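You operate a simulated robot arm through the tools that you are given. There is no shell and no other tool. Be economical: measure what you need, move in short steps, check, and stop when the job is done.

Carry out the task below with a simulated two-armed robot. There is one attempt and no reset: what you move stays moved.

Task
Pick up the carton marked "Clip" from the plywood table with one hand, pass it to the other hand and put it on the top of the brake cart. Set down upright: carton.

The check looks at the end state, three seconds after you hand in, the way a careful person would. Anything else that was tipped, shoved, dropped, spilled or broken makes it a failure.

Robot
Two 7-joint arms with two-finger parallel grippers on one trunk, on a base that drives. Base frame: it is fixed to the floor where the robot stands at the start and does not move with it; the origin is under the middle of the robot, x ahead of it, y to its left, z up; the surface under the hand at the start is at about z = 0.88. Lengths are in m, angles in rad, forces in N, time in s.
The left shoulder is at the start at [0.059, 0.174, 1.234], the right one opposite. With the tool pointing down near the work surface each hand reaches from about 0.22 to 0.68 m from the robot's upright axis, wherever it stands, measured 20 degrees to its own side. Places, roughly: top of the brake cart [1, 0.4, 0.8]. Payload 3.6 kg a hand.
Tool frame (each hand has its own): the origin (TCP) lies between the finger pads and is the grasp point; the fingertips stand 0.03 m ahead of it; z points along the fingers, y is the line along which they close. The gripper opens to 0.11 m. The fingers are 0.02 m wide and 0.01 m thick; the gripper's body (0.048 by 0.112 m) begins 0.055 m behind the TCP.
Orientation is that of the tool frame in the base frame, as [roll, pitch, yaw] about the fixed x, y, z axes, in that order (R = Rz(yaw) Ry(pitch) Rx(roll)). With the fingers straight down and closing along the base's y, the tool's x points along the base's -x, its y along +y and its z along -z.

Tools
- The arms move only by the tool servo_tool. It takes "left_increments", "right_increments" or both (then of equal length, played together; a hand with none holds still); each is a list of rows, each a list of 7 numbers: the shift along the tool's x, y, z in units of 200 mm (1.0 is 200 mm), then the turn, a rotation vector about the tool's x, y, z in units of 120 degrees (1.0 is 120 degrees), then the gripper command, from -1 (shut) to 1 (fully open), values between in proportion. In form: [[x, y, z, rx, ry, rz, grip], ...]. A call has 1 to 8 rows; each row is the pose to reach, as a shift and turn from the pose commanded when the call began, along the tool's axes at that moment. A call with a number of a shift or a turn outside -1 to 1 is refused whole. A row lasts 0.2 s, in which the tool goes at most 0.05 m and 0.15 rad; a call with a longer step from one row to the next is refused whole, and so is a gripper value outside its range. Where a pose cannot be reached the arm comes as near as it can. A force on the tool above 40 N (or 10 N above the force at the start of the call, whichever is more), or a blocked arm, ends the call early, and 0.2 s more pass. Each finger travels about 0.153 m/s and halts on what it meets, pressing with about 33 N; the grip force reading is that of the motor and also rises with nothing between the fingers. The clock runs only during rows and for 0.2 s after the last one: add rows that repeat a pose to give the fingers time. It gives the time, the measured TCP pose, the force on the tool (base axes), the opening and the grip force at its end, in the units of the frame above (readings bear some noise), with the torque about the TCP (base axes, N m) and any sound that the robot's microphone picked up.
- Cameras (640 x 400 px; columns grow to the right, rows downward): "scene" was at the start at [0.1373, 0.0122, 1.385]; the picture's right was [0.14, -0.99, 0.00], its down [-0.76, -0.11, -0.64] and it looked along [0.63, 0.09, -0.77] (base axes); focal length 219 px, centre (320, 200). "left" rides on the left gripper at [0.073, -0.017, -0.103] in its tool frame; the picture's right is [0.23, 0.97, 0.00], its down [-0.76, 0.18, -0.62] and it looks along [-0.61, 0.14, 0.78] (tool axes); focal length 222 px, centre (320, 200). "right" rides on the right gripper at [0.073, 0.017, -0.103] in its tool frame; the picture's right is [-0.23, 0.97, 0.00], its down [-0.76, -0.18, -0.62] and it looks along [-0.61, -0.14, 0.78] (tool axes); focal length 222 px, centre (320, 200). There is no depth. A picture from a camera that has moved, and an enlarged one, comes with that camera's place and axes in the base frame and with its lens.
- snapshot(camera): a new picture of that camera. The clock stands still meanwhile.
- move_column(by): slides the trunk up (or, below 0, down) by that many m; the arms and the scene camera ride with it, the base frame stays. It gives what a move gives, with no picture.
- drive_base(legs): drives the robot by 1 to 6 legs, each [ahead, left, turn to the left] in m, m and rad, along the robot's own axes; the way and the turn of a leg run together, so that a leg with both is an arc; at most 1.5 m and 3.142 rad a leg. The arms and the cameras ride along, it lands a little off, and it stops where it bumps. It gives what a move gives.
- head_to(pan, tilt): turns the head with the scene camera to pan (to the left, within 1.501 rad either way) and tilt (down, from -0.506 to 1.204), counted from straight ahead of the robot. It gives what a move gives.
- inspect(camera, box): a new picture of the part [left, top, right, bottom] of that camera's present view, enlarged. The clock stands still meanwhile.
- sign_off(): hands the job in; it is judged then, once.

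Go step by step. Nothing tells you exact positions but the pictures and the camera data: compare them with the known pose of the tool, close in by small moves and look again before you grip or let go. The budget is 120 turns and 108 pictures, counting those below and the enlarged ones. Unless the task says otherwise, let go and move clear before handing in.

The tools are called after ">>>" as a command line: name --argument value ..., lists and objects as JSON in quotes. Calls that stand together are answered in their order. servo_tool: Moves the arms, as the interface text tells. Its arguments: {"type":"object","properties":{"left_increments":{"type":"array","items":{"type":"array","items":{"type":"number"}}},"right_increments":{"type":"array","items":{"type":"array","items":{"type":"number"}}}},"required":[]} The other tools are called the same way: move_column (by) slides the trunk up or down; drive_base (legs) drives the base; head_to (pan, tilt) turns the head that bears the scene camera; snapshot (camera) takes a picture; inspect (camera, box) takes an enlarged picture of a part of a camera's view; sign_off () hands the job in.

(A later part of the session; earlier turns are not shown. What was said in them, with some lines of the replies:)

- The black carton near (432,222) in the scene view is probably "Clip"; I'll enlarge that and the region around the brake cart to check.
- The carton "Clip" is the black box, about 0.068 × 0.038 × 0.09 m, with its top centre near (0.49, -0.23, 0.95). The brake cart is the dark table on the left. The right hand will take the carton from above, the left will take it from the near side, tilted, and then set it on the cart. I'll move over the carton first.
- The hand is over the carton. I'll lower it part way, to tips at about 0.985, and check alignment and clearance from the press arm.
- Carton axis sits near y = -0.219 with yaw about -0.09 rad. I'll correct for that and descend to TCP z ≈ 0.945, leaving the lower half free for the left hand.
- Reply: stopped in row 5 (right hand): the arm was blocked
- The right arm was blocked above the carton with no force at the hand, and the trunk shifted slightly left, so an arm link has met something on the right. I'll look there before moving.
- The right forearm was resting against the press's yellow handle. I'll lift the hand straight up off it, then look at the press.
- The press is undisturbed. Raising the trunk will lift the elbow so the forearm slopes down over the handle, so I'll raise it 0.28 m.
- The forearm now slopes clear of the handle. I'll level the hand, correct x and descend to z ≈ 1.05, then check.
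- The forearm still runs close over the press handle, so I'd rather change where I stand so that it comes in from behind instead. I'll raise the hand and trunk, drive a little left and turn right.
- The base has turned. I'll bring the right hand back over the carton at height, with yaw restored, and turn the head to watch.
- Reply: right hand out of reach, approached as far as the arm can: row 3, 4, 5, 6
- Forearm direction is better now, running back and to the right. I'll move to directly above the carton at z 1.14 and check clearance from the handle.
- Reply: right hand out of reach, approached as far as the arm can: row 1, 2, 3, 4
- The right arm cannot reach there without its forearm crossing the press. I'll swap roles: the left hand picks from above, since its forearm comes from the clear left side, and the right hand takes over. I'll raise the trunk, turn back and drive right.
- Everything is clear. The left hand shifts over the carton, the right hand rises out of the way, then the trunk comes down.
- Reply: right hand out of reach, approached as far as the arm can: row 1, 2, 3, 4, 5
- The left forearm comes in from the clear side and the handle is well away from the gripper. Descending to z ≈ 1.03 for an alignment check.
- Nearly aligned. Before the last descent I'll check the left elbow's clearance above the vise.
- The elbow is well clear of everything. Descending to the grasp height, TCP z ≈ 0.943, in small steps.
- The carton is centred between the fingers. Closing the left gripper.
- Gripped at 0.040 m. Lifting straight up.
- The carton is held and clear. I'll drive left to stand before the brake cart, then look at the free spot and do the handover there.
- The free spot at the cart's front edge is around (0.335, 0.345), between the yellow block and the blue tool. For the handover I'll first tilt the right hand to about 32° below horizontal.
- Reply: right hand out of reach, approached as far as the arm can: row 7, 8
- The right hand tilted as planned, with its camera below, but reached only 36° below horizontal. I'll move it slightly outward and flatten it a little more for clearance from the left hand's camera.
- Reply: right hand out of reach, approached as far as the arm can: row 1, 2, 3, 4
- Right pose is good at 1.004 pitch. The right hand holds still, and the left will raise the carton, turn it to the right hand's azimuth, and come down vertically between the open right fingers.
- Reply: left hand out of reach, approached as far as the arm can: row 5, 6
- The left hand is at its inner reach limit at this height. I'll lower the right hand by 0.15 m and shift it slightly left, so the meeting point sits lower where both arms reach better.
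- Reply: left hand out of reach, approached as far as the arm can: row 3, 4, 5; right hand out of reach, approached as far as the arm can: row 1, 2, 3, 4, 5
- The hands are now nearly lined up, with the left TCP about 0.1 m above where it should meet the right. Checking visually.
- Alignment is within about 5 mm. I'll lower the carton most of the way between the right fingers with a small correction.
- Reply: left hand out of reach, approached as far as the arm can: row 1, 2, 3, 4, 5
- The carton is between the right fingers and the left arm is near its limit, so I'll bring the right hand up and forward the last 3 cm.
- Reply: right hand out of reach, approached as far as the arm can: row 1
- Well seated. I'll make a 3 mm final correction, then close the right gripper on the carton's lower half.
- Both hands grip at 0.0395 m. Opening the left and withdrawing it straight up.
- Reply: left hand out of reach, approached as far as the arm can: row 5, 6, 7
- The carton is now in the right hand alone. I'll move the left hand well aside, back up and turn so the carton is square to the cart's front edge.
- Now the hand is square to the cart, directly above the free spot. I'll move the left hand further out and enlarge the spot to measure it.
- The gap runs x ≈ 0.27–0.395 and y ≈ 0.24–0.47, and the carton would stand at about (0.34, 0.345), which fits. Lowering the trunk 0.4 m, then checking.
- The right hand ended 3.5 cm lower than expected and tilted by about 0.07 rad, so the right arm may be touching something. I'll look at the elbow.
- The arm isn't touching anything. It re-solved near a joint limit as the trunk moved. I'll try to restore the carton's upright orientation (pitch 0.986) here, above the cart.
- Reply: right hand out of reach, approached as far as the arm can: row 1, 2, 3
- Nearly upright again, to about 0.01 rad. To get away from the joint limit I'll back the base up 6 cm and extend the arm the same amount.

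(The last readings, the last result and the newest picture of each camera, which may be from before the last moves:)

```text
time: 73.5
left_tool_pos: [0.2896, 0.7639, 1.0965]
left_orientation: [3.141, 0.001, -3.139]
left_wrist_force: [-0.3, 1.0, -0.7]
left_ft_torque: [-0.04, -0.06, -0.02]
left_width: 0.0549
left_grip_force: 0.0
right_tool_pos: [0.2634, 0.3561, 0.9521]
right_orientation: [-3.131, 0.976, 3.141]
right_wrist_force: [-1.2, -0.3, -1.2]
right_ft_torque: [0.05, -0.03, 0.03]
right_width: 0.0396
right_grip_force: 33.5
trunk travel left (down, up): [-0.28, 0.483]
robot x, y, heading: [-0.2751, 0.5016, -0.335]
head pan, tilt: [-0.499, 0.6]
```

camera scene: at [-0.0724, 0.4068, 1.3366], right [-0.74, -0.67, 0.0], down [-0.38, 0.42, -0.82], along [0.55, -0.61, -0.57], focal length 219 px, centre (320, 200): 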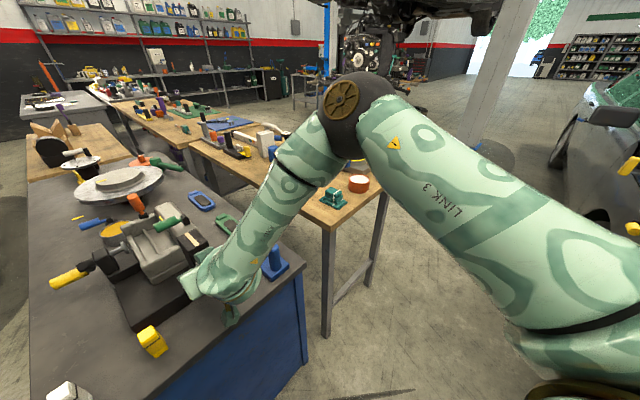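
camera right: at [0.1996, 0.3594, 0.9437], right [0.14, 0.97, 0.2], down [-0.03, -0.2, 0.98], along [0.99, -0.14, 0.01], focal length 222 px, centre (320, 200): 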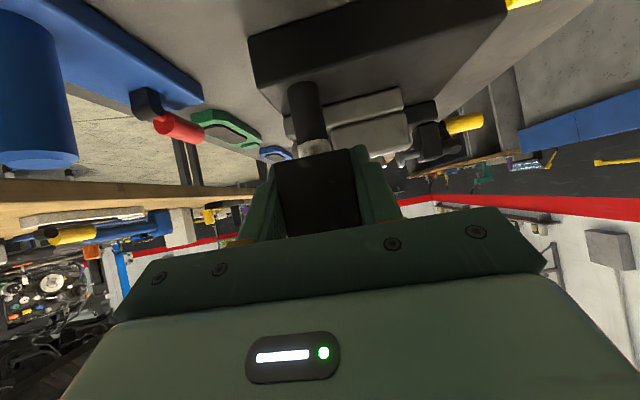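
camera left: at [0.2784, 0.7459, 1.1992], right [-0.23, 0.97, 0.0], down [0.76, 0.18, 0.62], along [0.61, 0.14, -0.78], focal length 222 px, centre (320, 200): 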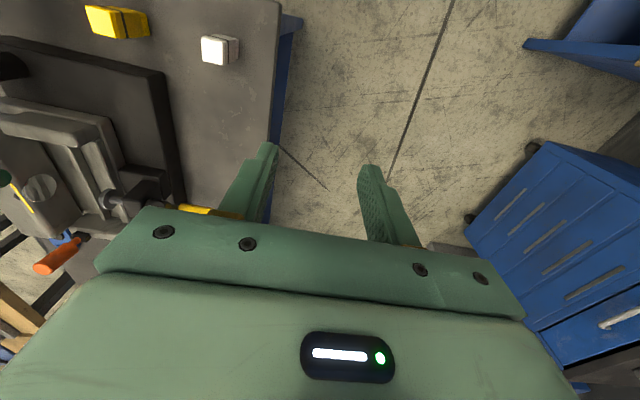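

>>> servo_tool --right_increments '[[-0.004, -0.015, 0.095, -0.002, -0.002, 0, -1], [-0.008, -0.03, 0.19, -0.004, -0.004, 0, -1], [-0.012, -0.045, 0.285, -0.005, -0.0048, 0, -1], [-0.012, -0.045, 0.285, -0.005, -0.0048, 0, -1]]'

>>> head_to --pan 0.15 --tilt 0.8

>>> snapshot --camera "scene"

>>> snapshot --camera "right"

```text
time: 74.5
left_tool_pos: [0.2914, 0.7634, 1.0952]
left_orientation: [-3.141, 0.002, -3.137]
left_wrist_force: [0.5, 0.3, -0.3]
left_ft_torque: [0.02, 0.03, 0.01]
left_width: 0.0551
left_grip_force: 0.1
right_tool_pos: [0.3112, 0.3478, 0.9206]
right_orientation: [-3.137, 0.977, -3.138]
right_wrist_force: [-0.1, -0.6, -0.1]
right_ft_torque: [0.01, -0.02, 0.01]
right_width: 0.0394
right_grip_force: 33.2
trunk travel left (down, up): [-0.28, 0.483]
robot x, y, heading: [-0.2741, 0.4995, -0.341]
head pan, tilt: [-0.499, 0.6]
```

```text
time: 75.5
left_tool_pos: [0.2913, 0.764, 1.0961]
left_orientation: [-3.142, -0.001, -3.138]
left_wrist_force: [0.1, -0.9, -0.4]
left_ft_torque: [0.0, 0.04, 0.0]
left_width: 0.0552
left_grip_force: 0.0
right_tool_pos: [0.3113, 0.3482, 0.9189]
right_orientation: [-3.139, 0.979, -3.137]
right_wrist_force: [0.2, 0.1, -0.9]
right_ft_torque: [0.01, 0.01, -0.02]
right_width: 0.0395
right_grip_force: 32.7
trunk travel left (down, up): [-0.28, 0.483]
robot x, y, heading: [-0.2769, 0.5034, -0.34]
head pan, tilt: [0.15, 0.799]
```

```text
44 pictures are left
camera scene: at [-0.1119, 0.4574, 1.3198], right [-0.19, -0.98, 0.0], down [-0.7, 0.13, -0.7], along [0.68, -0.13, -0.72], focal length 219 px, centre (320, 200)
```

scene: 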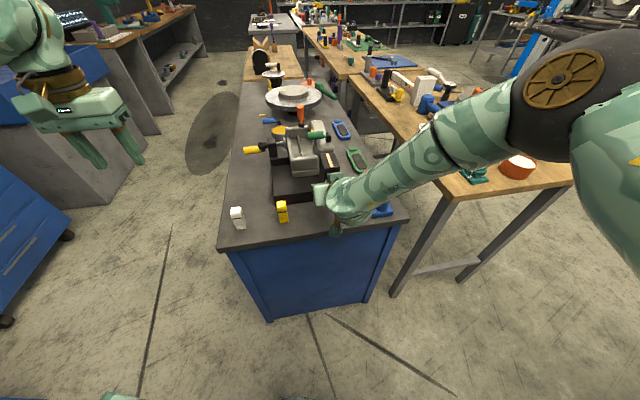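

```text
43 pictures are left
camera right: at [0.1873, 0.3657, 0.9185], right [0.13, 0.97, 0.19], down [-0.09, -0.18, 0.98], along [0.99, -0.14, 0.07], focal length 222 px, centre (320, 200)
```

right: 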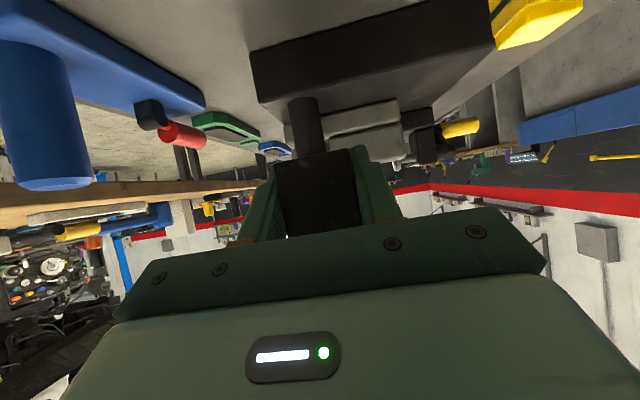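

The pose is clean now, with no reach limit. Lowering by 5 cm with the arm, keeping orientation.

>>> servo_tool --right_increments '[[0.07, 0, 0.047, 0, 0, 0, -1], [0.14, 0, 0.094, 0, 0, 0, -1], [0.207, 0, 0.14, 0, -0.003, 0, -1], [0.207, 0, 0.14, 0, -0.003, 0, -1]]'

>>> snapshot --camera "right"

>>> inspect --camera "scene" --box '[210, 130, 430, 270]'

```text
time: 76.5
left_tool_pos: [0.2913, 0.7635, 1.0952]
left_orientation: [3.141, 0.0, -3.139]
left_wrist_force: [-0.1, 0.2, -0.6]
left_ft_torque: [0.02, 0.01, 0.01]
left_width: 0.0551
left_grip_force: 0.1
right_tool_pos: [0.3134, 0.3467, 0.9196]
right_orientation: [-3.138, 0.977, -3.138]
right_wrist_force: [0.0, -0.1, -1.3]
right_ft_torque: [-0.01, 0.05, 0.01]
right_width: 0.0397
right_grip_force: 33.1
right hand out of reach, approached as far as the arm can: row 1, 2, 3, 4
trunk travel left (down, up): [-0.28, 0.483]
robot x, y, heading: [-0.2748, 0.5, -0.336]
head pan, tilt: [0.15, 0.799]
```

```text
42 pictures are left
camera right: at [0.1873, 0.3657, 0.9185], right [0.13, 0.97, 0.19], down [-0.09, -0.18, 0.98], along [0.99, -0.14, 0.07], focal length 222 px, centre (320, 200)
```

right: 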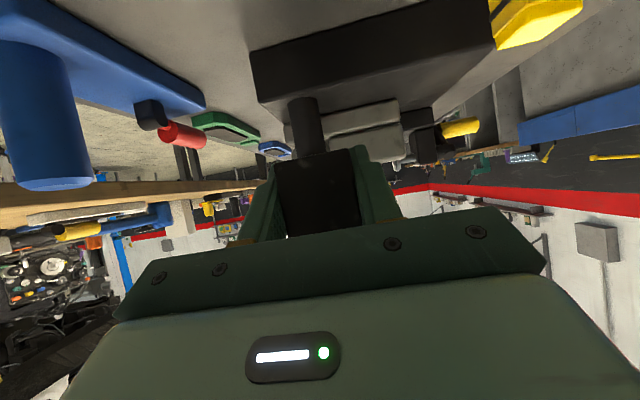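

```text
2.86 times, centred on (320, 200) of scene
camera zoom: at [-0.112, 0.4575, 1.3198], right [-0.19, -0.98, 0.0], down [-0.7, 0.13, -0.7], along [0.68, -0.13, -0.72], focal length 625 px, centre (320, 200)
```

zoom: 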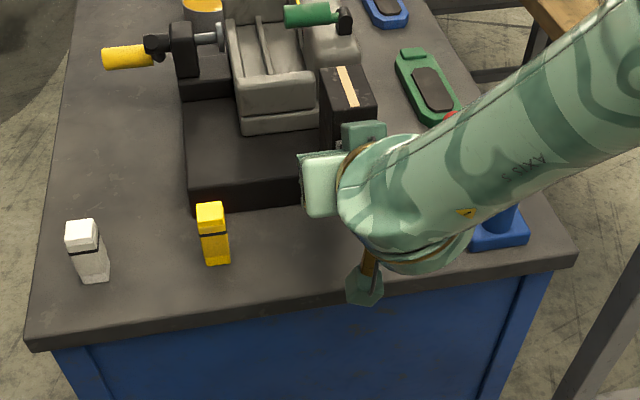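

The arm can't go lower relative to the shoulder, so I'll use the trunk: down 4 cm.

>>> move_column --by -0.04

```text
time: 77.3
left_tool_pos: [0.2902, 0.7641, 1.0551]
left_orientation: [3.141, 0.002, -3.138]
left_wrist_force: [-0.5, -0.3, -0.3]
left_ft_torque: [-0.02, -0.02, 0.01]
left_width: 0.0553
left_grip_force: 0.1
right_tool_pos: [0.3147, 0.3466, 0.8587]
right_orientation: [3.122, 0.94, 3.126]
right_wrist_force: [0.4, -0.1, -0.4]
right_ft_torque: [-0.01, 0.02, -0.02]
right_width: 0.0395
right_grip_force: 32.9
trunk travel left (down, up): [-0.24, 0.523]
robot x, y, heading: [-0.276, 0.5034, -0.336]
head pan, tilt: [0.15, 0.799]
```

The orientation shifted again at the limit. I'll raise 4 cm, back the base up another 8 cm so the arm is more extended, and then reach forward.

>>> move_column --by 0.04

>>> drive_base --legs '[[-0.0755, -0.0265, 0]]'

```text
time: 78.2
left_tool_pos: [0.2914, 0.7634, 1.0957]
left_orientation: [3.14, -0.001, -3.139]
left_wrist_force: [-0.3, -0.3, -0.1]
left_ft_torque: [-0.01, 0.01, -0.02]
left_width: 0.0551
left_grip_force: 0.0
right_tool_pos: [0.3166, 0.346, 0.8967]
right_orientation: [3.122, 0.937, 3.125]
right_wrist_force: [0.7, 0.0, -0.4]
right_ft_torque: [0.0, 0.02, -0.01]
right_width: 0.0394
right_grip_force: 33.2
trunk travel left (down, up): [-0.28, 0.483]
robot x, y, heading: [-0.2779, 0.5028, -0.342]
head pan, tilt: [0.15, 0.799]
```

```text
time: 79.2
left_tool_pos: [0.2087, 0.764, 1.0957]
left_orientation: [-3.141, 0.0, -3.137]
left_wrist_force: [-0.3, -0.4, 0.2]
left_ft_torque: [0.01, -0.02, -0.01]
left_width: 0.055
left_grip_force: 0.0
right_tool_pos: [0.2346, 0.3459, 0.8995]
right_orientation: [3.122, 0.943, 3.127]
right_wrist_force: [-0.4, 0.1, -0.1]
right_ft_torque: [-0.02, 0.04, 0.01]
right_width: 0.0395
right_grip_force: 33.0
trunk travel left (down, up): [-0.28, 0.483]
robot x, y, heading: [-0.3546, 0.4973, -0.335]
head pan, tilt: [0.15, 0.799]
```

>>> servo_tool --right_increments '[[-0.027, 0, 0.1, 0.001, -0.005, -0.001, -1], [-0.054, 0, 0.2, 0.002, -0.01, -0.002, -1], [-0.08, 0, 0.3, 0.003, -0.015, -0.003, -1], [-0.1075, 0, 0.404, 0.004, -0.0196, -0.004, -1], [-0.1075, 0, 0.404, 0.004, -0.0196, -0.004, -1]]'

>>> snapshot --camera "scene"

>>> snapshot --camera "right"

```text
time: 80.4
left_tool_pos: [0.21, 0.7632, 1.0947]
left_orientation: [-3.141, -0.001, -3.137]
left_wrist_force: [-0.9, -0.8, 0.1]
left_ft_torque: [-0.01, 0.0, 0.02]
left_width: 0.0551
left_grip_force: 0.1
right_tool_pos: [0.3134, 0.349, 0.8668]
right_orientation: [3.14, 0.982, 3.139]
right_wrist_force: [0.2, 0.0, -0.2]
right_ft_torque: [0.05, 0.02, 0.02]
right_width: 0.0392
right_grip_force: 32.4
trunk travel left (down, up): [-0.28, 0.483]
robot x, y, heading: [-0.352, 0.4999, -0.337]
head pan, tilt: [0.15, 0.799]
```

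```text
40 pictures are left
camera scene: at [-0.1926, 0.4573, 1.3198], right [-0.19, -0.98, 0.0], down [-0.7, 0.13, -0.7], along [0.68, -0.13, -0.72], focal length 219 px, centre (320, 200)
```

scene: 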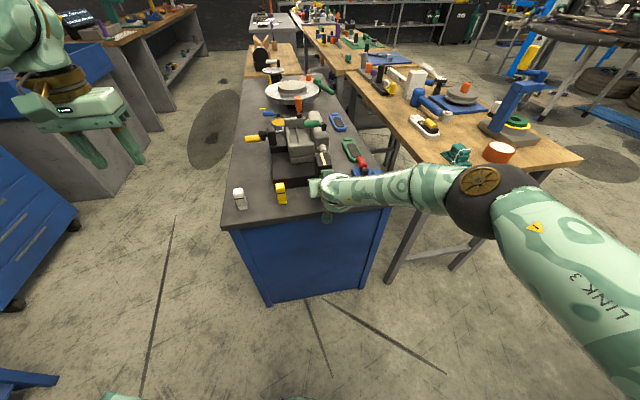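

```text
39 pictures are left
camera right: at [0.1892, 0.3666, 0.8646], right [0.13, 0.97, 0.19], down [-0.1, -0.18, 0.98], along [0.99, -0.14, 0.07], focal length 222 px, centre (320, 200)
```

right: 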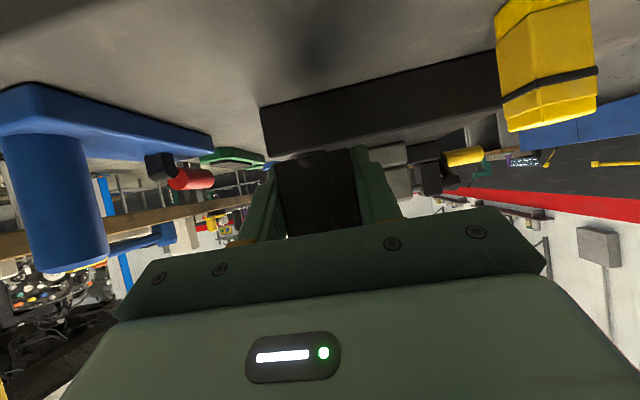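

The arm is well within reach now and the carton is upright over the spot, with its shadow visible below. Lowering in small steps, watching the force.

>>> servo_tool --right_increments '[[0.021, 0, 0.014, 0, 0, 0, -1], [0.042, 0, 0.028, 0, 0, 0, -1], [0.062, 0, 0.042, 0, 0, 0, -1], [0.083, 0, 0.0555, 0, 0, 0, -1], [0.083, 0, 0.0555, 0, 0, 0, -1]]'

>>> snapshot --camera "right"

>>> inspect --camera "scene" --box '[220, 120, 420, 240]'

```text
time: 81.6
left_tool_pos: [0.2103, 0.7647, 1.0957]
left_orientation: [-3.141, 0.0, -3.137]
left_wrist_force: [0.4, -0.4, -0.5]
left_ft_torque: [0.0, 0.03, -0.01]
left_width: 0.0551
left_grip_force: 0.0
right_tool_pos: [0.3121, 0.3483, 0.8475]
right_orientation: [-3.14, 0.979, 3.139]
right_wrist_force: [-1.0, 0.3, -1.3]
right_ft_torque: [0.03, 0.01, 0.04]
right_width: 0.0396
right_grip_force: 33.2
trunk travel left (down, up): [-0.28, 0.483]
robot x, y, heading: [-0.3558, 0.4997, -0.333]
head pan, tilt: [0.15, 0.799]
```

```text
38 pictures are left
camera right: at [0.188, 0.3661, 0.8458], right [0.13, 0.97, 0.19], down [-0.1, -0.18, 0.98], along [0.99, -0.14, 0.07], focal length 222 px, centre (320, 200)
```

right: 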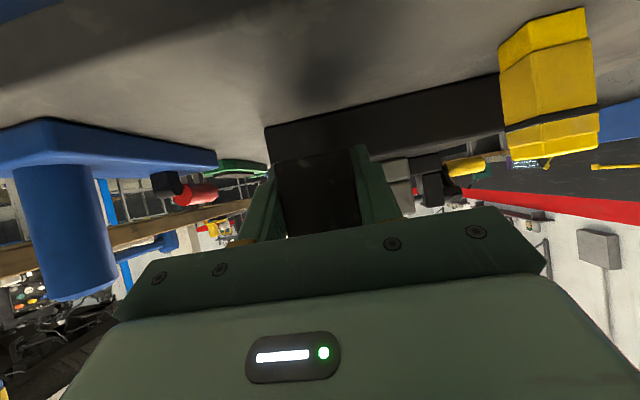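

```text
3.20 times, centred on (320, 180) of scene
camera zoom: at [-0.1924, 0.4575, 1.3198], right [-0.19, -0.98, 0.0], down [-0.7, 0.13, -0.7], along [0.68, -0.13, -0.72], focal length 700 px, centre (320, 264)
```

zoom: 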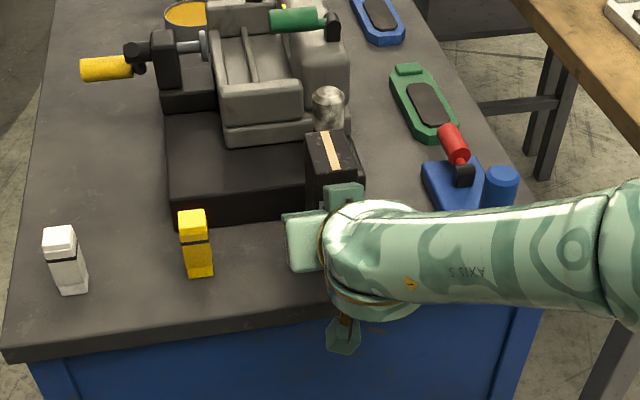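

No contact yet. The vise plate's front edge is closer than I'd like (x ≈ 0.38), so I'll shift the carton back 2 cm toward the middle of the gap.

>>> servo_tool --right_increments '[[0.028, 0, -0.042, 0, 0, 0, -1], [0.0555, 0, -0.083, 0, -0.002, 0, -1], [0.0555, 0, -0.083, 0, -0.002, 0, -1]]'

>>> snapshot --camera "right"

```text
time: 82.4
left_tool_pos: [0.2098, 0.7644, 1.0946]
left_orientation: [3.141, 0.0, -3.138]
left_wrist_force: [0.4, -0.4, -0.3]
left_ft_torque: [0.02, -0.02, 0.03]
left_width: 0.055
left_grip_force: 0.1
right_tool_pos: [0.2914, 0.3472, 0.8466]
right_orientation: [-3.14, 0.985, 3.139]
right_wrist_force: [0.3, 0.5, -1.1]
right_ft_torque: [0.0, 0.0, -0.01]
right_width: 0.0394
right_grip_force: 32.8
trunk travel left (down, up): [-0.28, 0.483]
robot x, y, heading: [-0.356, 0.5005, -0.34]
head pan, tilt: [0.15, 0.799]
```

```text
36 pictures are left
camera right: at [0.1682, 0.3651, 0.8452], right [0.13, 0.97, 0.19], down [-0.1, -0.18, 0.98], along [0.99, -0.14, 0.07], focal length 222 px, centre (320, 200)
```

right: 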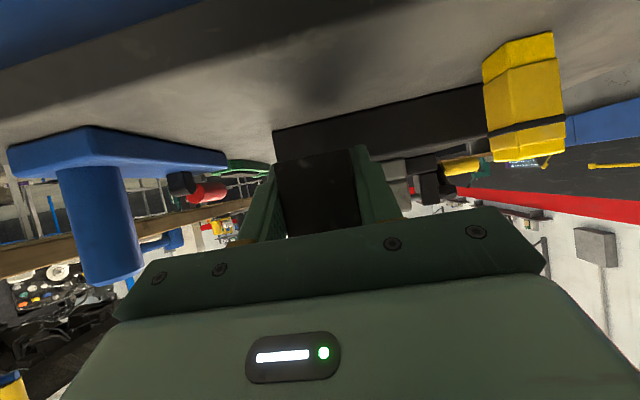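

Good margins all round. Continuing down until light contact.

>>> servo_tool --right_increments '[[0.014, 0, 0.009, 0, 0, 0, -1], [0.028, 0, 0.018, 0, 0, 0, -1], [0.042, 0, 0.028, 0, 0, 0, -1], [0.042, 0, 0.028, 0, 0, 0, -1]]'

>>> snapshot --camera "right"

```text
time: 83.4
left_tool_pos: [0.2107, 0.7636, 1.0948]
left_orientation: [3.141, 0.0, -3.138]
left_wrist_force: [-0.5, 0.1, -0.2]
left_ft_torque: [0.03, -0.01, 0.04]
left_width: 0.0552
left_grip_force: 0.1
right_tool_pos: [0.2922, 0.3469, 0.8386]
right_orientation: [-3.141, 0.985, 3.141]
right_wrist_force: [-0.1, -1.2, -0.3]
right_ft_torque: [-0.01, 0.01, 0.0]
right_width: 0.0396
right_grip_force: 32.7
trunk travel left (down, up): [-0.28, 0.483]
robot x, y, heading: [-0.3542, 0.5026, -0.338]
head pan, tilt: [0.15, 0.799]
```

```text
35 pictures are left
camera right: at [0.1685, 0.3655, 0.8358], right [0.13, 0.97, 0.19], down [-0.1, -0.18, 0.98], along [0.99, -0.14, 0.07], focal length 222 px, centre (320, 200)
```

right: 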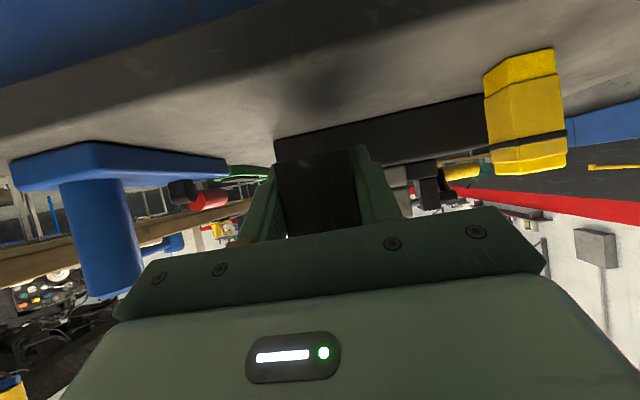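

The carton bottom seems closer to the fingertips than I'd assumed; I'll enlarge to see how the fingertips sit relative to its base.

>>> inspect --camera "right" --box '[230, 60, 430, 250]'

>>> inspect --camera "scene" --box '[280, 140, 380, 220]'

```text
2.11 times, centred on (330, 155) of right
camera zoom: at [0.1685, 0.3655, 0.8358], right [0.13, 0.97, 0.19], down [-0.1, -0.18, 0.98], along [0.99, -0.14, 0.07], focal length 468 px, centre (299, 295)
```

zoom: 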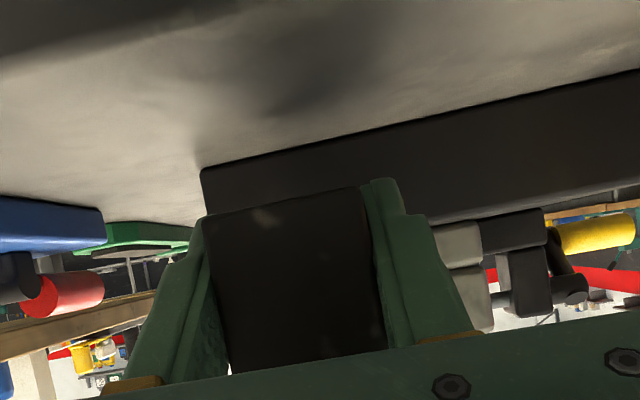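

```text
5.00 times, centred on (330, 180) of scene
camera zoom: at [-0.1924, 0.4575, 1.3198], right [-0.19, -0.98, 0.0], down [-0.7, 0.13, -0.7], along [0.68, -0.13, -0.72], focal length 1094 px, centre (270, 300)
```

zoom: 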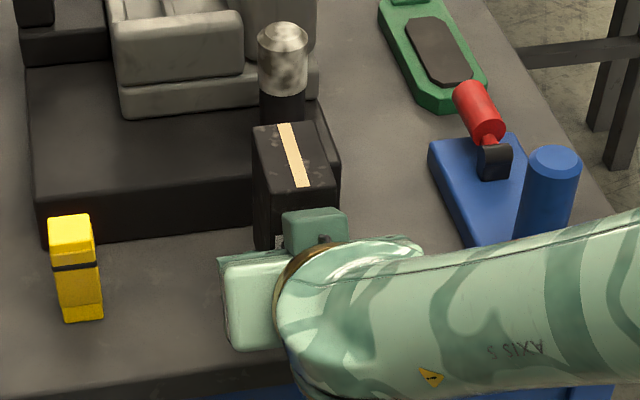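

The fingertips sit about 5 mm lower than the carton's base, so it will settle about 5 mm on release, which is fine. Easing down to touch.

>>> servo_tool --right_increments '[[0.0125, 0, 0.0083, 0, 0, 0, -1], [0.025, 0, 0.0167, 0, 0, 0, -1], [0.0333, 0, 0.0222, 0, 0, 0, -1], [0.0333, 0, 0.0222, 0, 0, 0, -1]]'

>>> inspect --camera "right" --box '[230, 60, 430, 250]'

```text
time: 84.4
left_tool_pos: [0.2113, 0.7636, 1.0948]
left_orientation: [3.141, 0.001, -3.139]
left_wrist_force: [0.8, 0.0, 0.3]
left_ft_torque: [-0.02, 0.04, 0.0]
left_width: 0.0551
left_grip_force: 0.1
right_tool_pos: [0.2934, 0.3475, 0.8295]
right_orientation: [3.141, 0.986, 3.139]
right_wrist_force: [-0.6, 0.2, -0.6]
right_ft_torque: [0.02, 0.0, 0.03]
right_width: 0.0393
right_grip_force: 32.9
trunk travel left (down, up): [-0.28, 0.483]
robot x, y, heading: [-0.3559, 0.5007, -0.339]
head pan, tilt: [0.15, 0.799]
```

```text
2.11 times, centred on (330, 155) of right
camera zoom: at [0.1687, 0.3657, 0.8274], right [0.13, 0.97, 0.19], down [-0.1, -0.18, 0.98], along [0.99, -0.14, 0.07], focal length 468 px, centre (299, 295)
```

zoom: 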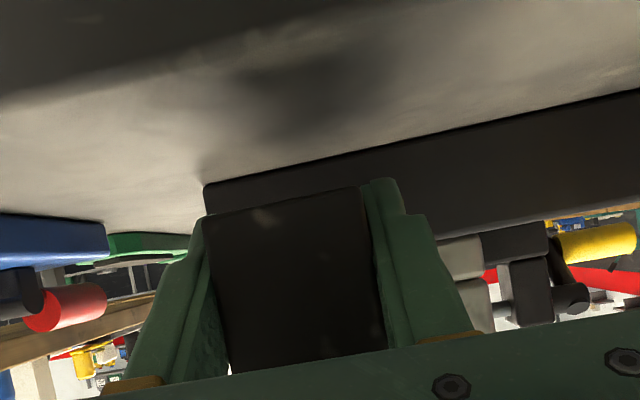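

>>> servo_tool --right_increments '[[0.0208, 0, 0.0139, 0, 0, 0, -1], [0.0416, 0, 0.0278, 0, 0, 0, -1], [0.0541, 0, 0.0361, 0, 0, 0, -1], [0.0541, 0, 0.0361, 0, 0, 0, -1]]'

>>> inspect --camera "right" --box '[230, 60, 430, 250]'

```text
time: 85.4
left_tool_pos: [0.2102, 0.7632, 1.0963]
left_orientation: [3.141, 0.001, -3.138]
left_wrist_force: [0.0, -0.3, 0.9]
left_ft_torque: [0.0, 0.01, 0.01]
left_width: 0.055
left_grip_force: 0.1
right_tool_pos: [0.2924, 0.3474, 0.8169]
right_orientation: [3.141, 0.987, 3.14]
right_wrist_force: [0.0, 0.2, -0.5]
right_ft_torque: [0.0, -0.01, -0.01]
right_width: 0.0392
right_grip_force: 33.3
trunk travel left (down, up): [-0.28, 0.483]
robot x, y, heading: [-0.357, 0.501, -0.336]
head pan, tilt: [0.15, 0.799]
```

```text
2.11 times, centred on (330, 155) of right
camera zoom: at [0.1683, 0.3653, 0.814], right [0.13, 0.97, 0.19], down [-0.1, -0.18, 0.98], along [0.99, -0.14, 0.07], focal length 468 px, centre (299, 295)
```

zoom: 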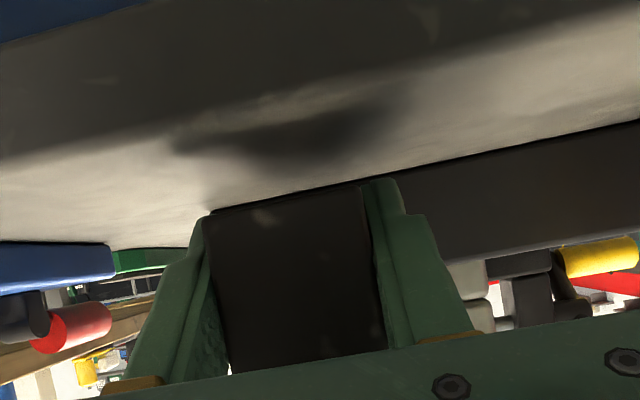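

Very close now. Going down in 2 mm steps to contact.

>>> servo_tool --right_increments '[[0.0083, 0, 0.0056, 0, 0, 0, -1], [0.0166, 0, 0.0111, 0, 0, 0, -1], [0.025, 0, 0.0167, 0, 0, 0, -1], [0.025, 0, 0.0167, 0, 0, 0, -1]]'

>>> inspect --camera "right" --box '[230, 60, 430, 250]'

```text
time: 86.4
left_tool_pos: [0.2103, 0.7644, 1.0955]
left_orientation: [-3.141, 0.001, -3.138]
left_wrist_force: [0.1, 0.0, 0.0]
left_ft_torque: [0.0, -0.01, 0.0]
left_width: 0.0552
left_grip_force: 0.0
right_tool_pos: [0.2927, 0.3479, 0.8108]
right_orientation: [-3.141, 0.988, 3.14]
right_wrist_force: [0.5, 0.0, 0.2]
right_ft_torque: [0.0, 0.01, 0.01]
right_width: 0.0396
right_grip_force: 32.9
trunk travel left (down, up): [-0.28, 0.483]
robot x, y, heading: [-0.3561, 0.4974, -0.337]
head pan, tilt: [0.15, 0.799]
```

```text
2.11 times, centred on (330, 155) of right
camera zoom: at [0.1687, 0.3654, 0.808], right [0.13, 0.97, 0.19], down [-0.1, -0.18, 0.98], along [0.99, -0.14, 0.07], focal length 468 px, centre (299, 295)
```

zoom: 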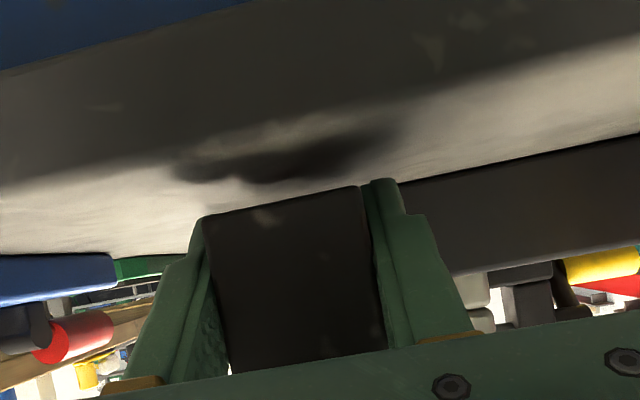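

>>> servo_tool --right_increments '[[0.0083, 0, 0.0056, 0, 0, 0, -1], [0.0166, 0, 0.0111, 0, 0, 0, -1], [0.025, 0, 0.0167, 0, 0, 0, -1], [0.025, 0, 0.0167, 0, 0, 0, -1]]'

>>> inspect --camera "right" --box '[230, 60, 430, 250]'

```text
time: 87.4
left_tool_pos: [0.2104, 0.7633, 1.0962]
left_orientation: [3.141, 0.0, -3.14]
left_wrist_force: [-1.1, 0.5, 0.1]
left_ft_torque: [0.02, 0.03, 0.0]
left_width: 0.055
left_grip_force: 0.1
right_tool_pos: [0.2937, 0.3468, 0.8041]
right_orientation: [-3.14, 0.987, 3.139]
right_wrist_force: [-0.2, -0.3, 3.5]
right_ft_torque: [0.12, -0.08, -0.01]
right_width: 0.0391
right_grip_force: 33.5
trunk travel left (down, up): [-0.28, 0.483]
robot x, y, heading: [-0.3524, 0.5012, -0.337]
head pan, tilt: [0.15, 0.799]
```

```text
2.11 times, centred on (330, 155) of right
camera zoom: at [0.1686, 0.3658, 0.8025], right [0.13, 0.97, 0.19], down [-0.1, -0.18, 0.98], along [0.99, -0.14, 0.08], focal length 468 px, centre (299, 295)
```

zoom: 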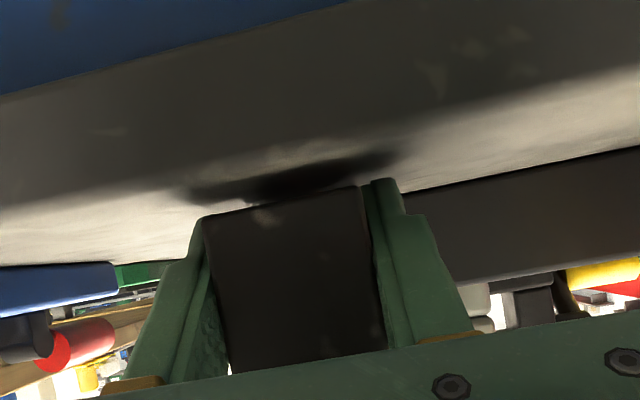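

Contact at 3.5 N, fingertips on the cart. Opening the right gripper to let the carton settle.

>>> servo_tool --right_increments '[[-0.004, 0, -0.003, 0, 0, 0, -0.25], [-0.004, 0, -0.003, 0, 0, 0, -0.1], [-0.004, 0, -0.003, 0, 0, 0, 0.1], [-0.004, 0, -0.003, 0, 0, 0, 0.25], [-0.004, 0, -0.003, 0, 0, 0, 0.25]]'

>>> inspect --camera "right" --box '[230, 60, 430, 250]'

>>> inspect --camera "scene" --box '[280, 140, 380, 220]'

```text
time: 88.6
left_tool_pos: [0.2104, 0.7635, 1.095]
left_orientation: [3.14, 0.0, -3.138]
left_wrist_force: [0.4, -0.1, -0.2]
left_ft_torque: [0.02, 0.01, 0.0]
left_width: 0.0548
left_grip_force: 0.1
right_tool_pos: [0.2935, 0.3484, 0.8058]
right_orientation: [3.141, 0.986, -3.142]
right_wrist_force: [0.4, 0.1, -0.3]
right_ft_torque: [0.0, 0.03, 0.01]
right_width: 0.0689
right_grip_force: 0.1
trunk travel left (down, up): [-0.28, 0.483]
robot x, y, heading: [-0.3546, 0.5005, -0.342]
head pan, tilt: [0.15, 0.799]
```

```text
2.11 times, centred on (330, 155) of right
camera zoom: at [0.1684, 0.3656, 0.803], right [0.13, 0.97, 0.19], down [-0.1, -0.18, 0.98], along [0.99, -0.14, 0.07], focal length 468 px, centre (299, 295)
```

zoom: 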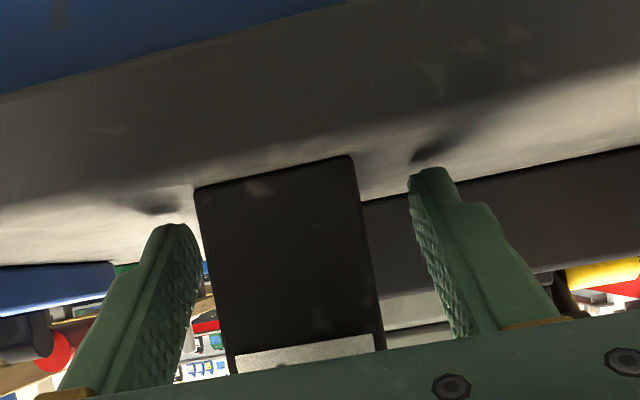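

```text
5.00 times, centred on (330, 180) of scene
camera zoom: at [-0.1925, 0.4575, 1.3198], right [-0.19, -0.98, 0.0], down [-0.7, 0.13, -0.7], along [0.68, -0.13, -0.72], focal length 1094 px, centre (270, 300)
```

zoom: 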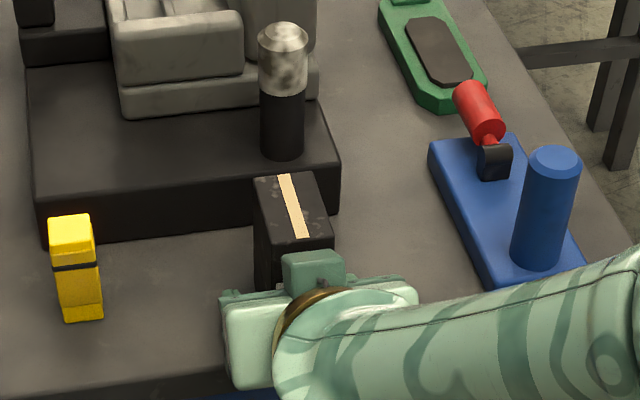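

The carton has settled upright. Opening a little more and withdrawing along the fingers.

>>> servo_tool --right_increments '[[0, 0, 0, 0, 0, 0, 0.5], [0, 0, 0, 0, 0, 0, 0.5], [0, 0, -0.1, 0, 0, 0, 0.5], [0, 0, -0.3, 0, 0, 0, 0.5], [0, 0, -0.5, 0, 0, 0, 0.5], [0, 0, -0.7, 0, 0, 0, 0.5], [0, 0, -0.7, 0, 0, 0, 0.5]]'

>>> drive_base --legs '[[-0.15, 0, 0]]'

>>> snapshot --camera "scene"

>>> snapshot --camera "right"

```text
time: 90.2
left_tool_pos: [0.2107, 0.7628, 1.0953]
left_orientation: [3.141, 0.0, -3.138]
left_wrist_force: [0.6, -0.9, 0.3]
left_ft_torque: [0.04, 0.04, 0.01]
left_width: 0.0551
left_grip_force: 0.1
right_tool_pos: [0.2, 0.3719, 0.9057]
right_orientation: [-3.128, 0.964, 3.137]
right_wrist_force: [0.6, 0.3, 0.6]
right_ft_torque: [0.01, -0.01, 0.02]
right_width: 0.0828
right_grip_force: 0.1
right hand out of reach, approached as far as the arm can: row 3, 4, 5, 6, 7
trunk travel left (down, up): [-0.28, 0.483]
robot x, y, heading: [-0.3565, 0.4987, -0.338]
head pan, tilt: [0.15, 0.799]
```

```text
time: 91.6
left_tool_pos: [0.068, 0.8155, 1.0958]
left_orientation: [-3.139, 0.002, -3.134]
left_wrist_force: [-0.8, 0.1, 1.0]
left_ft_torque: [0.0, 0.0, 0.01]
left_width: 0.055
left_grip_force: 0.0
right_tool_pos: [0.0598, 0.4235, 0.906]
right_orientation: [-3.123, 0.967, -3.139]
right_wrist_force: [0.6, -0.2, 0.0]
right_ft_torque: [-0.02, 0.01, 0.0]
right_width: 0.0827
right_grip_force: 0.1
trunk travel left (down, up): [-0.28, 0.483]
robot x, y, heading: [-0.4971, 0.5502, -0.328]
head pan, tilt: [0.15, 0.799]
```

```text
26 pictures are left
camera scene: at [-0.3334, 0.5073, 1.32], right [-0.18, -0.98, 0.0], down [-0.7, 0.13, -0.7], along [0.69, -0.13, -0.72], focal length 219 px, centre (320, 200)
```

scene: 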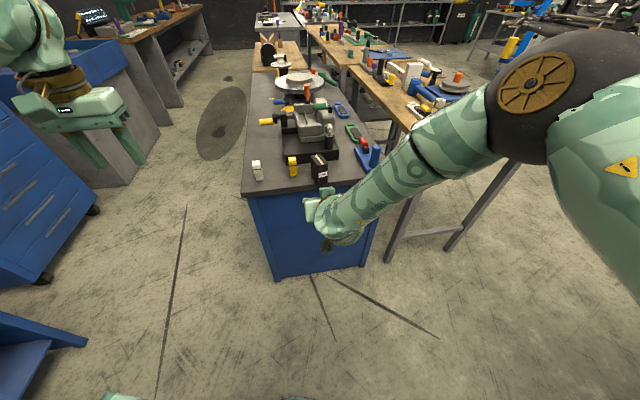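

```text
25 pictures are left
camera right: at [-0.065, 0.4435, 0.9054], right [0.14, 0.97, 0.18], down [-0.08, -0.17, 0.98], along [0.99, -0.15, 0.06], focal length 222 px, centre (320, 200)
```

right: 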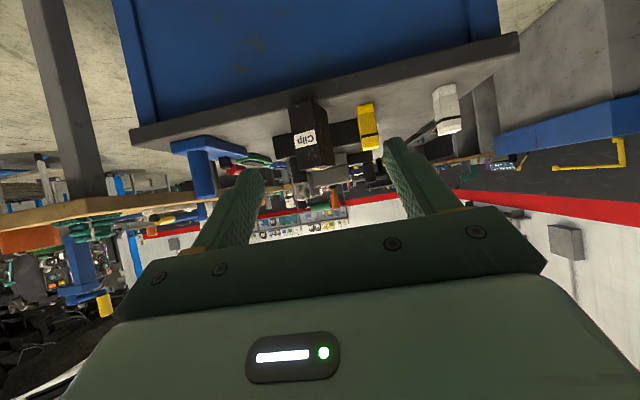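

>>> inspect --camera "scene" --box '[240, 120, 400, 220]'

>>> inspect --camera "right" --box '[220, 60, 400, 180]'

```text
4.00 times, centred on (320, 170) of scene
camera zoom: at [-0.3334, 0.5073, 1.32], right [-0.18, -0.98, 0.0], down [-0.7, 0.13, -0.7], along [0.69, -0.13, -0.72], focal length 875 px, centre (320, 320)
```

zoom: 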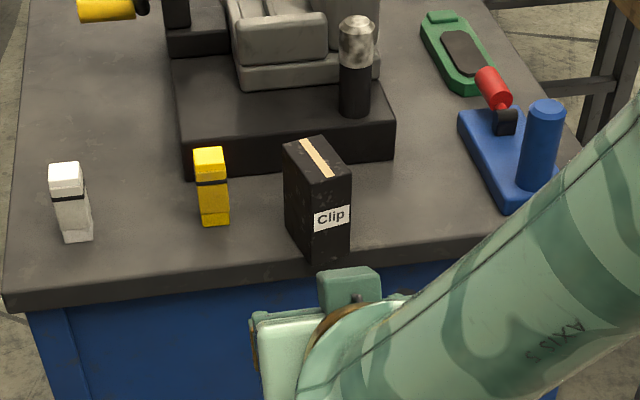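

```text
3.33 times, centred on (310, 120) of right
camera zoom: at [-0.065, 0.4435, 0.9054], right [0.14, 0.97, 0.18], down [-0.08, -0.17, 0.98], along [0.99, -0.15, 0.06], focal length 740 px, centre (353, 467)
```

zoom: 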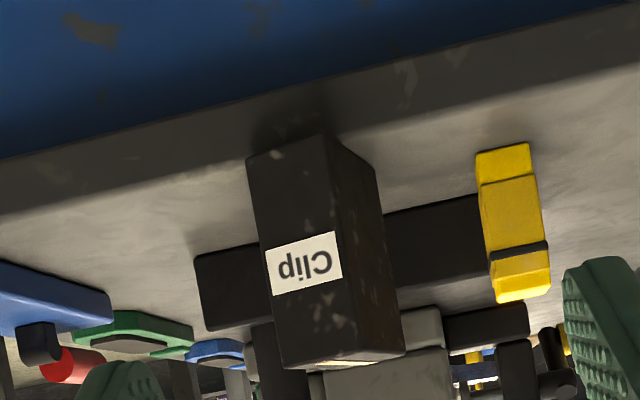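

The carton stands upright on the cart, but the withdrawal dragged it back so its near corner is flush with the front edge. I'll close the right fingers and nudge it low and gently about 2–3 cm inward, positioning for that first.

>>> drive_base --legs '[[0.07, 0, 0]]'

>>> servo_tool --right_increments '[[0, 0, 0, 0, 0, 0, -0.3], [0, 0, 0, 0, 0, 0, -1], [0, 0, 0, 0, 0, 0, -1], [0, 0, 0, 0, 0, 0, -1]]'

```text
time: 92.6
left_tool_pos: [0.1375, 0.7923, 1.0946]
left_orientation: [3.142, -0.005, -3.131]
left_wrist_force: [0.7, -0.6, -0.7]
left_ft_torque: [0.03, 0.05, 0.01]
left_width: 0.055
left_grip_force: 0.0
right_tool_pos: [0.1279, 0.4013, 0.9041]
right_orientation: [-3.124, 0.963, -3.14]
right_wrist_force: [0.9, -0.5, -0.1]
right_ft_torque: [0.02, -0.03, 0.03]
right_width: 0.0827
right_grip_force: 0.1
trunk travel left (down, up): [-0.28, 0.483]
robot x, y, heading: [-0.4285, 0.5236, -0.334]
head pan, tilt: [0.15, 0.799]
```

```text
time: 93.6
left_tool_pos: [0.1363, 0.7938, 1.0959]
left_orientation: [-3.142, 0.0, -3.132]
left_wrist_force: [-0.1, -0.3, -0.8]
left_ft_torque: [-0.02, -0.06, -0.02]
left_width: 0.0549
left_grip_force: 0.0
right_tool_pos: [0.1264, 0.4022, 0.9058]
right_orientation: [-3.124, 0.965, -3.136]
right_wrist_force: [0.1, -0.1, -0.2]
right_ft_torque: [0.01, 0.0, 0.0]
right_width: 0.0
right_grip_force: 33.2
trunk travel left (down, up): [-0.28, 0.483]
robot x, y, heading: [-0.427, 0.5292, -0.332]
head pan, tilt: [0.15, 0.799]
```

>>> servo_tool --right_increments '[[0.024, -0.03, 0.12, 0, 0, 0, -1], [0.048, -0.06, 0.24, 0, 0, 0, -1], [0.072, -0.09, 0.36, 0, 0, 0, -1], [0.095, -0.11, 0.485, 0, 0, 0, -1], [0.095, -0.11, 0.485, 0, 0, 0, -1]]'

>>> inspect --camera "scene" --box '[240, 120, 400, 220]'

>>> snapshot --camera "right"

```text
time: 94.8
left_tool_pos: [0.1358, 0.7935, 1.0955]
left_orientation: [3.141, -0.001, -3.131]
left_wrist_force: [0.0, -1.0, 0.0]
left_ft_torque: [0.01, -0.02, 0.05]
left_width: 0.0554
left_grip_force: 0.2
right_tool_pos: [0.1958, 0.3804, 0.8346]
right_orientation: [-3.126, 0.967, -3.136]
right_wrist_force: [-1.4, 0.2, 0.6]
right_ft_torque: [-0.02, -0.02, 0.0]
right_width: 0.0
right_grip_force: 32.8
trunk travel left (down, up): [-0.28, 0.483]
robot x, y, heading: [-0.4246, 0.5265, -0.332]
head pan, tilt: [0.15, 0.799]
```

```text
4.00 times, centred on (320, 170) of scene
camera zoom: at [-0.2657, 0.4842, 1.3199], right [-0.18, -0.98, 0.0], down [-0.71, 0.13, -0.7], along [0.69, -0.13, -0.72], focal length 875 px, centre (320, 320)
```

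zoom: 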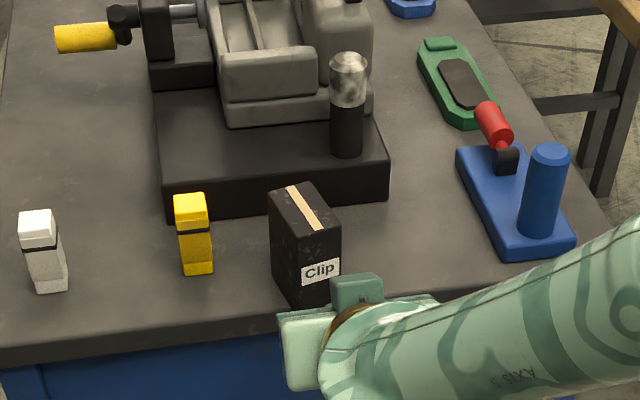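

```text
21 pictures are left
camera right: at [0.0712, 0.3993, 0.834], right [0.14, 0.97, 0.18], down [-0.08, -0.17, 0.98], along [0.99, -0.15, 0.06], focal length 222 px, centre (320, 200)
```

right: 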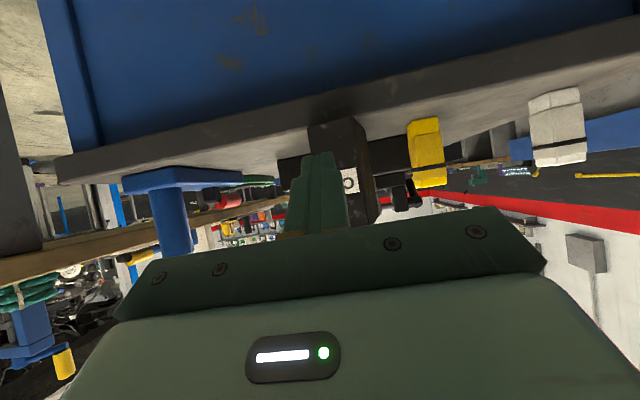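

The fingertips are low and just short of the carton. I'll shift 1 cm left to its face centre and push slowly forward about 5 cm, of which roughly the last 2 cm moves the carton.

>>> servo_tool --right_increments '[[-0.02, 0.055, 0.029, 0, 0, 0, -1], [-0.04, 0.055, 0.057, 0, 0, 0, -1], [-0.06, 0.055, 0.086, 0, 0, 0, -1], [-0.08, 0.055, 0.115, 0, 0, 0, -1], [-0.1, 0.055, 0.144, 0, 0, 0, -1], [-0.12, 0.055, 0.173, 0, 0, 0, -1], [-0.14, 0.055, 0.202, 0, 0, 0, -1], [-0.14, 0.055, 0.202, 0, 0, 0, -1]]'

>>> inspect --camera "scene" --box '[240, 120, 400, 220]'

>>> snapshot --camera "right"

```text
time: 96.6
left_tool_pos: [0.1356, 0.7922, 1.096]
left_orientation: [3.141, -0.001, -3.131]
left_wrist_force: [0.1, 0.9, 0.1]
left_ft_torque: [0.01, 0.02, 0.02]
left_width: 0.0551
left_grip_force: 0.1
right_tool_pos: [0.246, 0.3901, 0.8325]
right_orientation: [-3.126, 0.966, -3.137]
right_wrist_force: [-0.3, -0.4, 0.1]
right_ft_torque: [-0.01, 0.0, 0.02]
right_width: 0.0001
right_grip_force: 32.7
trunk travel left (down, up): [-0.28, 0.483]
robot x, y, heading: [-0.4308, 0.5252, -0.33]
head pan, tilt: [0.15, 0.799]
```

```text
4.00 times, centred on (320, 170) of scene
camera zoom: at [-0.2654, 0.4841, 1.3198], right [-0.18, -0.98, 0.0], down [-0.71, 0.13, -0.7], along [0.69, -0.13, -0.72], focal length 875 px, centre (320, 320)
```

zoom: 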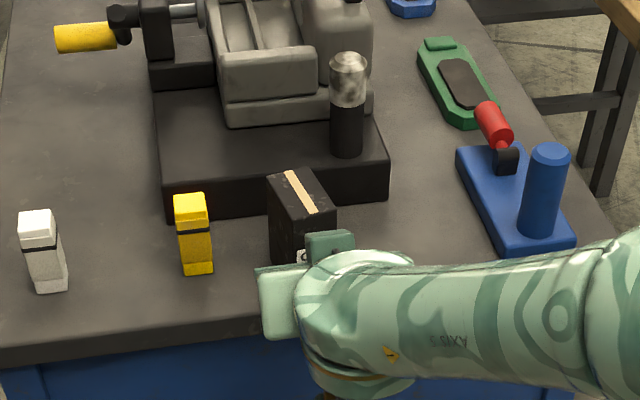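

```text
19 pictures are left
camera right: at [0.1203, 0.4084, 0.834], right [0.14, 0.97, 0.18], down [-0.08, -0.17, 0.98], along [0.99, -0.15, 0.06], focal length 222 px, centre (320, 200)
```

right: 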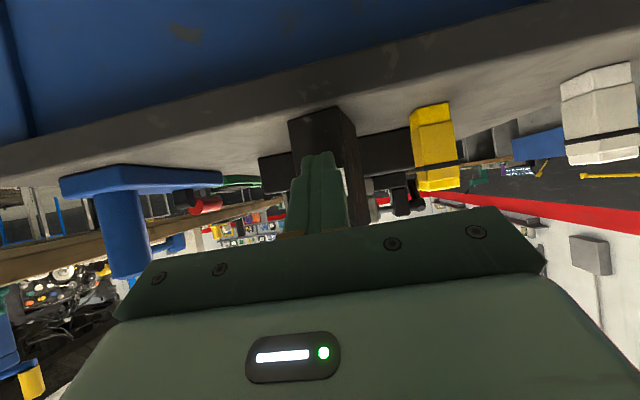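

It slid about 1 cm and stands steady. Another 1.5 cm, then back straight off.

>>> servo_tool --right_increments '[[-0.02, 0, 0.029, 0, 0, 0, -1], [-0.043, 0, 0.061, 0, 0, 0, -1], [-0.043, 0, 0.061, 0, 0, 0, -1], [0.0, 0, 0.0, 0, 0, 0, -1], [0.08, 0, -0.115, 0, 0, 0, -1], [0.16, 0, -0.23, 0, 0, 0, -1]]'

>>> drive_base --legs '[[-0.2, 0, 0]]'

>>> snapshot --camera "scene"

>>> inspect --camera "scene" --box '[240, 100, 400, 200]'

>>> inspect --camera "right" --box '[220, 60, 440, 200]'

```text
time: 98.0
left_tool_pos: [0.1349, 0.7934, 1.0948]
left_orientation: [-3.141, 0.002, -3.132]
left_wrist_force: [-0.5, -0.5, -0.4]
left_ft_torque: [0.01, -0.01, 0.0]
left_width: 0.055
left_grip_force: 0.2
right_tool_pos: [0.1897, 0.3905, 0.8343]
right_orientation: [-3.125, 0.966, -3.137]
right_wrist_force: [0.4, 0.1, 0.4]
right_ft_torque: [0.01, 0.04, -0.02]
right_width: 0.0
right_grip_force: 32.9
trunk travel left (down, up): [-0.28, 0.483]
robot x, y, heading: [-0.4273, 0.5245, -0.331]
head pan, tilt: [0.15, 0.799]
```

```text
time: 99.6
left_tool_pos: [-0.0584, 0.8588, 1.0955]
left_orientation: [-3.14, 0.001, -3.132]
left_wrist_force: [0.0, -0.3, -0.3]
left_ft_torque: [-0.01, -0.05, 0.01]
left_width: 0.0548
left_grip_force: 0.0
right_tool_pos: [-0.0045, 0.4561, 0.8347]
right_orientation: [-3.126, 0.967, -3.137]
right_wrist_force: [0.4, -0.1, 0.7]
right_ft_torque: [0.01, 0.0, -0.02]
right_width: 0.0
right_grip_force: 32.7
trunk travel left (down, up): [-0.28, 0.483]
robot x, y, heading: [-0.6244, 0.593, -0.331]
head pan, tilt: [0.15, 0.799]
```

```text
18 pictures are left
camera scene: at [-0.4596, 0.5508, 1.32], right [-0.18, -0.98, 0.0], down [-0.7, 0.13, -0.7], along [0.69, -0.13, -0.72], focal length 219 px, centre (320, 200)
```

scene: 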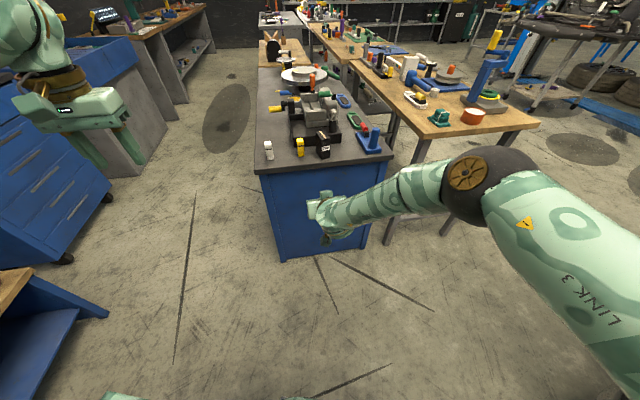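

```text
4.00 times, centred on (320, 150) of scene
camera zoom: at [-0.4596, 0.5508, 1.32], right [-0.18, -0.98, 0.0], down [-0.7, 0.13, -0.7], along [0.69, -0.13, -0.72], focal length 875 px, centre (320, 400)
```

zoom: 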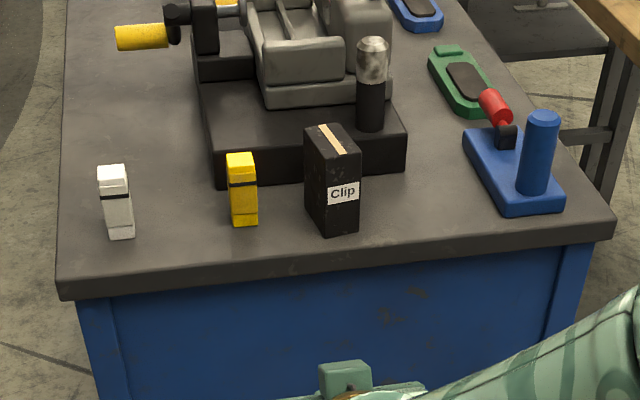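

```text
2.86 times, centred on (330, 130) of right
camera zoom: at [-0.1288, 0.4751, 0.835], right [0.14, 0.97, 0.18], down [-0.08, -0.17, 0.98], along [0.99, -0.15, 0.06], focal length 635 px, centre (291, 400)
```

zoom: 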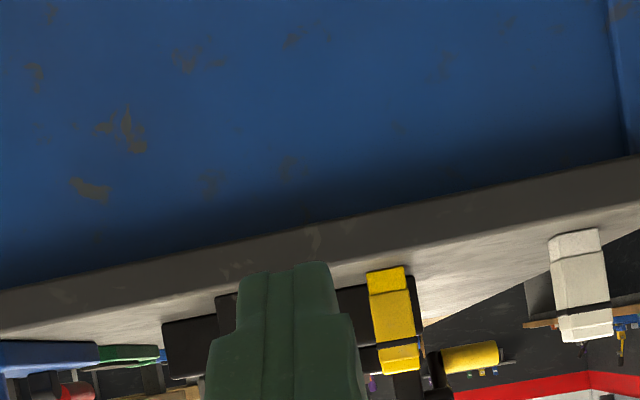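

The carton "Clip" stands upright on the brake cart, clear of its front edge. The neighbouring items are undisturbed, and both hands are empty and clear.

>>> sign_off

```text
The job is handed in.
```

The carton marked "Clip" is standing upright on top of the brake cart, near its front edge; the left hand picked it up and passed it to the right hand, which set it down.

- **Press:** early on, the right forearm rested against the yellow handle of the press on the plywood table. I lifted it off, and the press looked unmoved in the pictures.
- **Final position:** pulling the right hand back dragged the carton to the cart's edge. I nudged it about 2 cm inward with the closed fingers, so it now stands clear of the edge and turned slightly.
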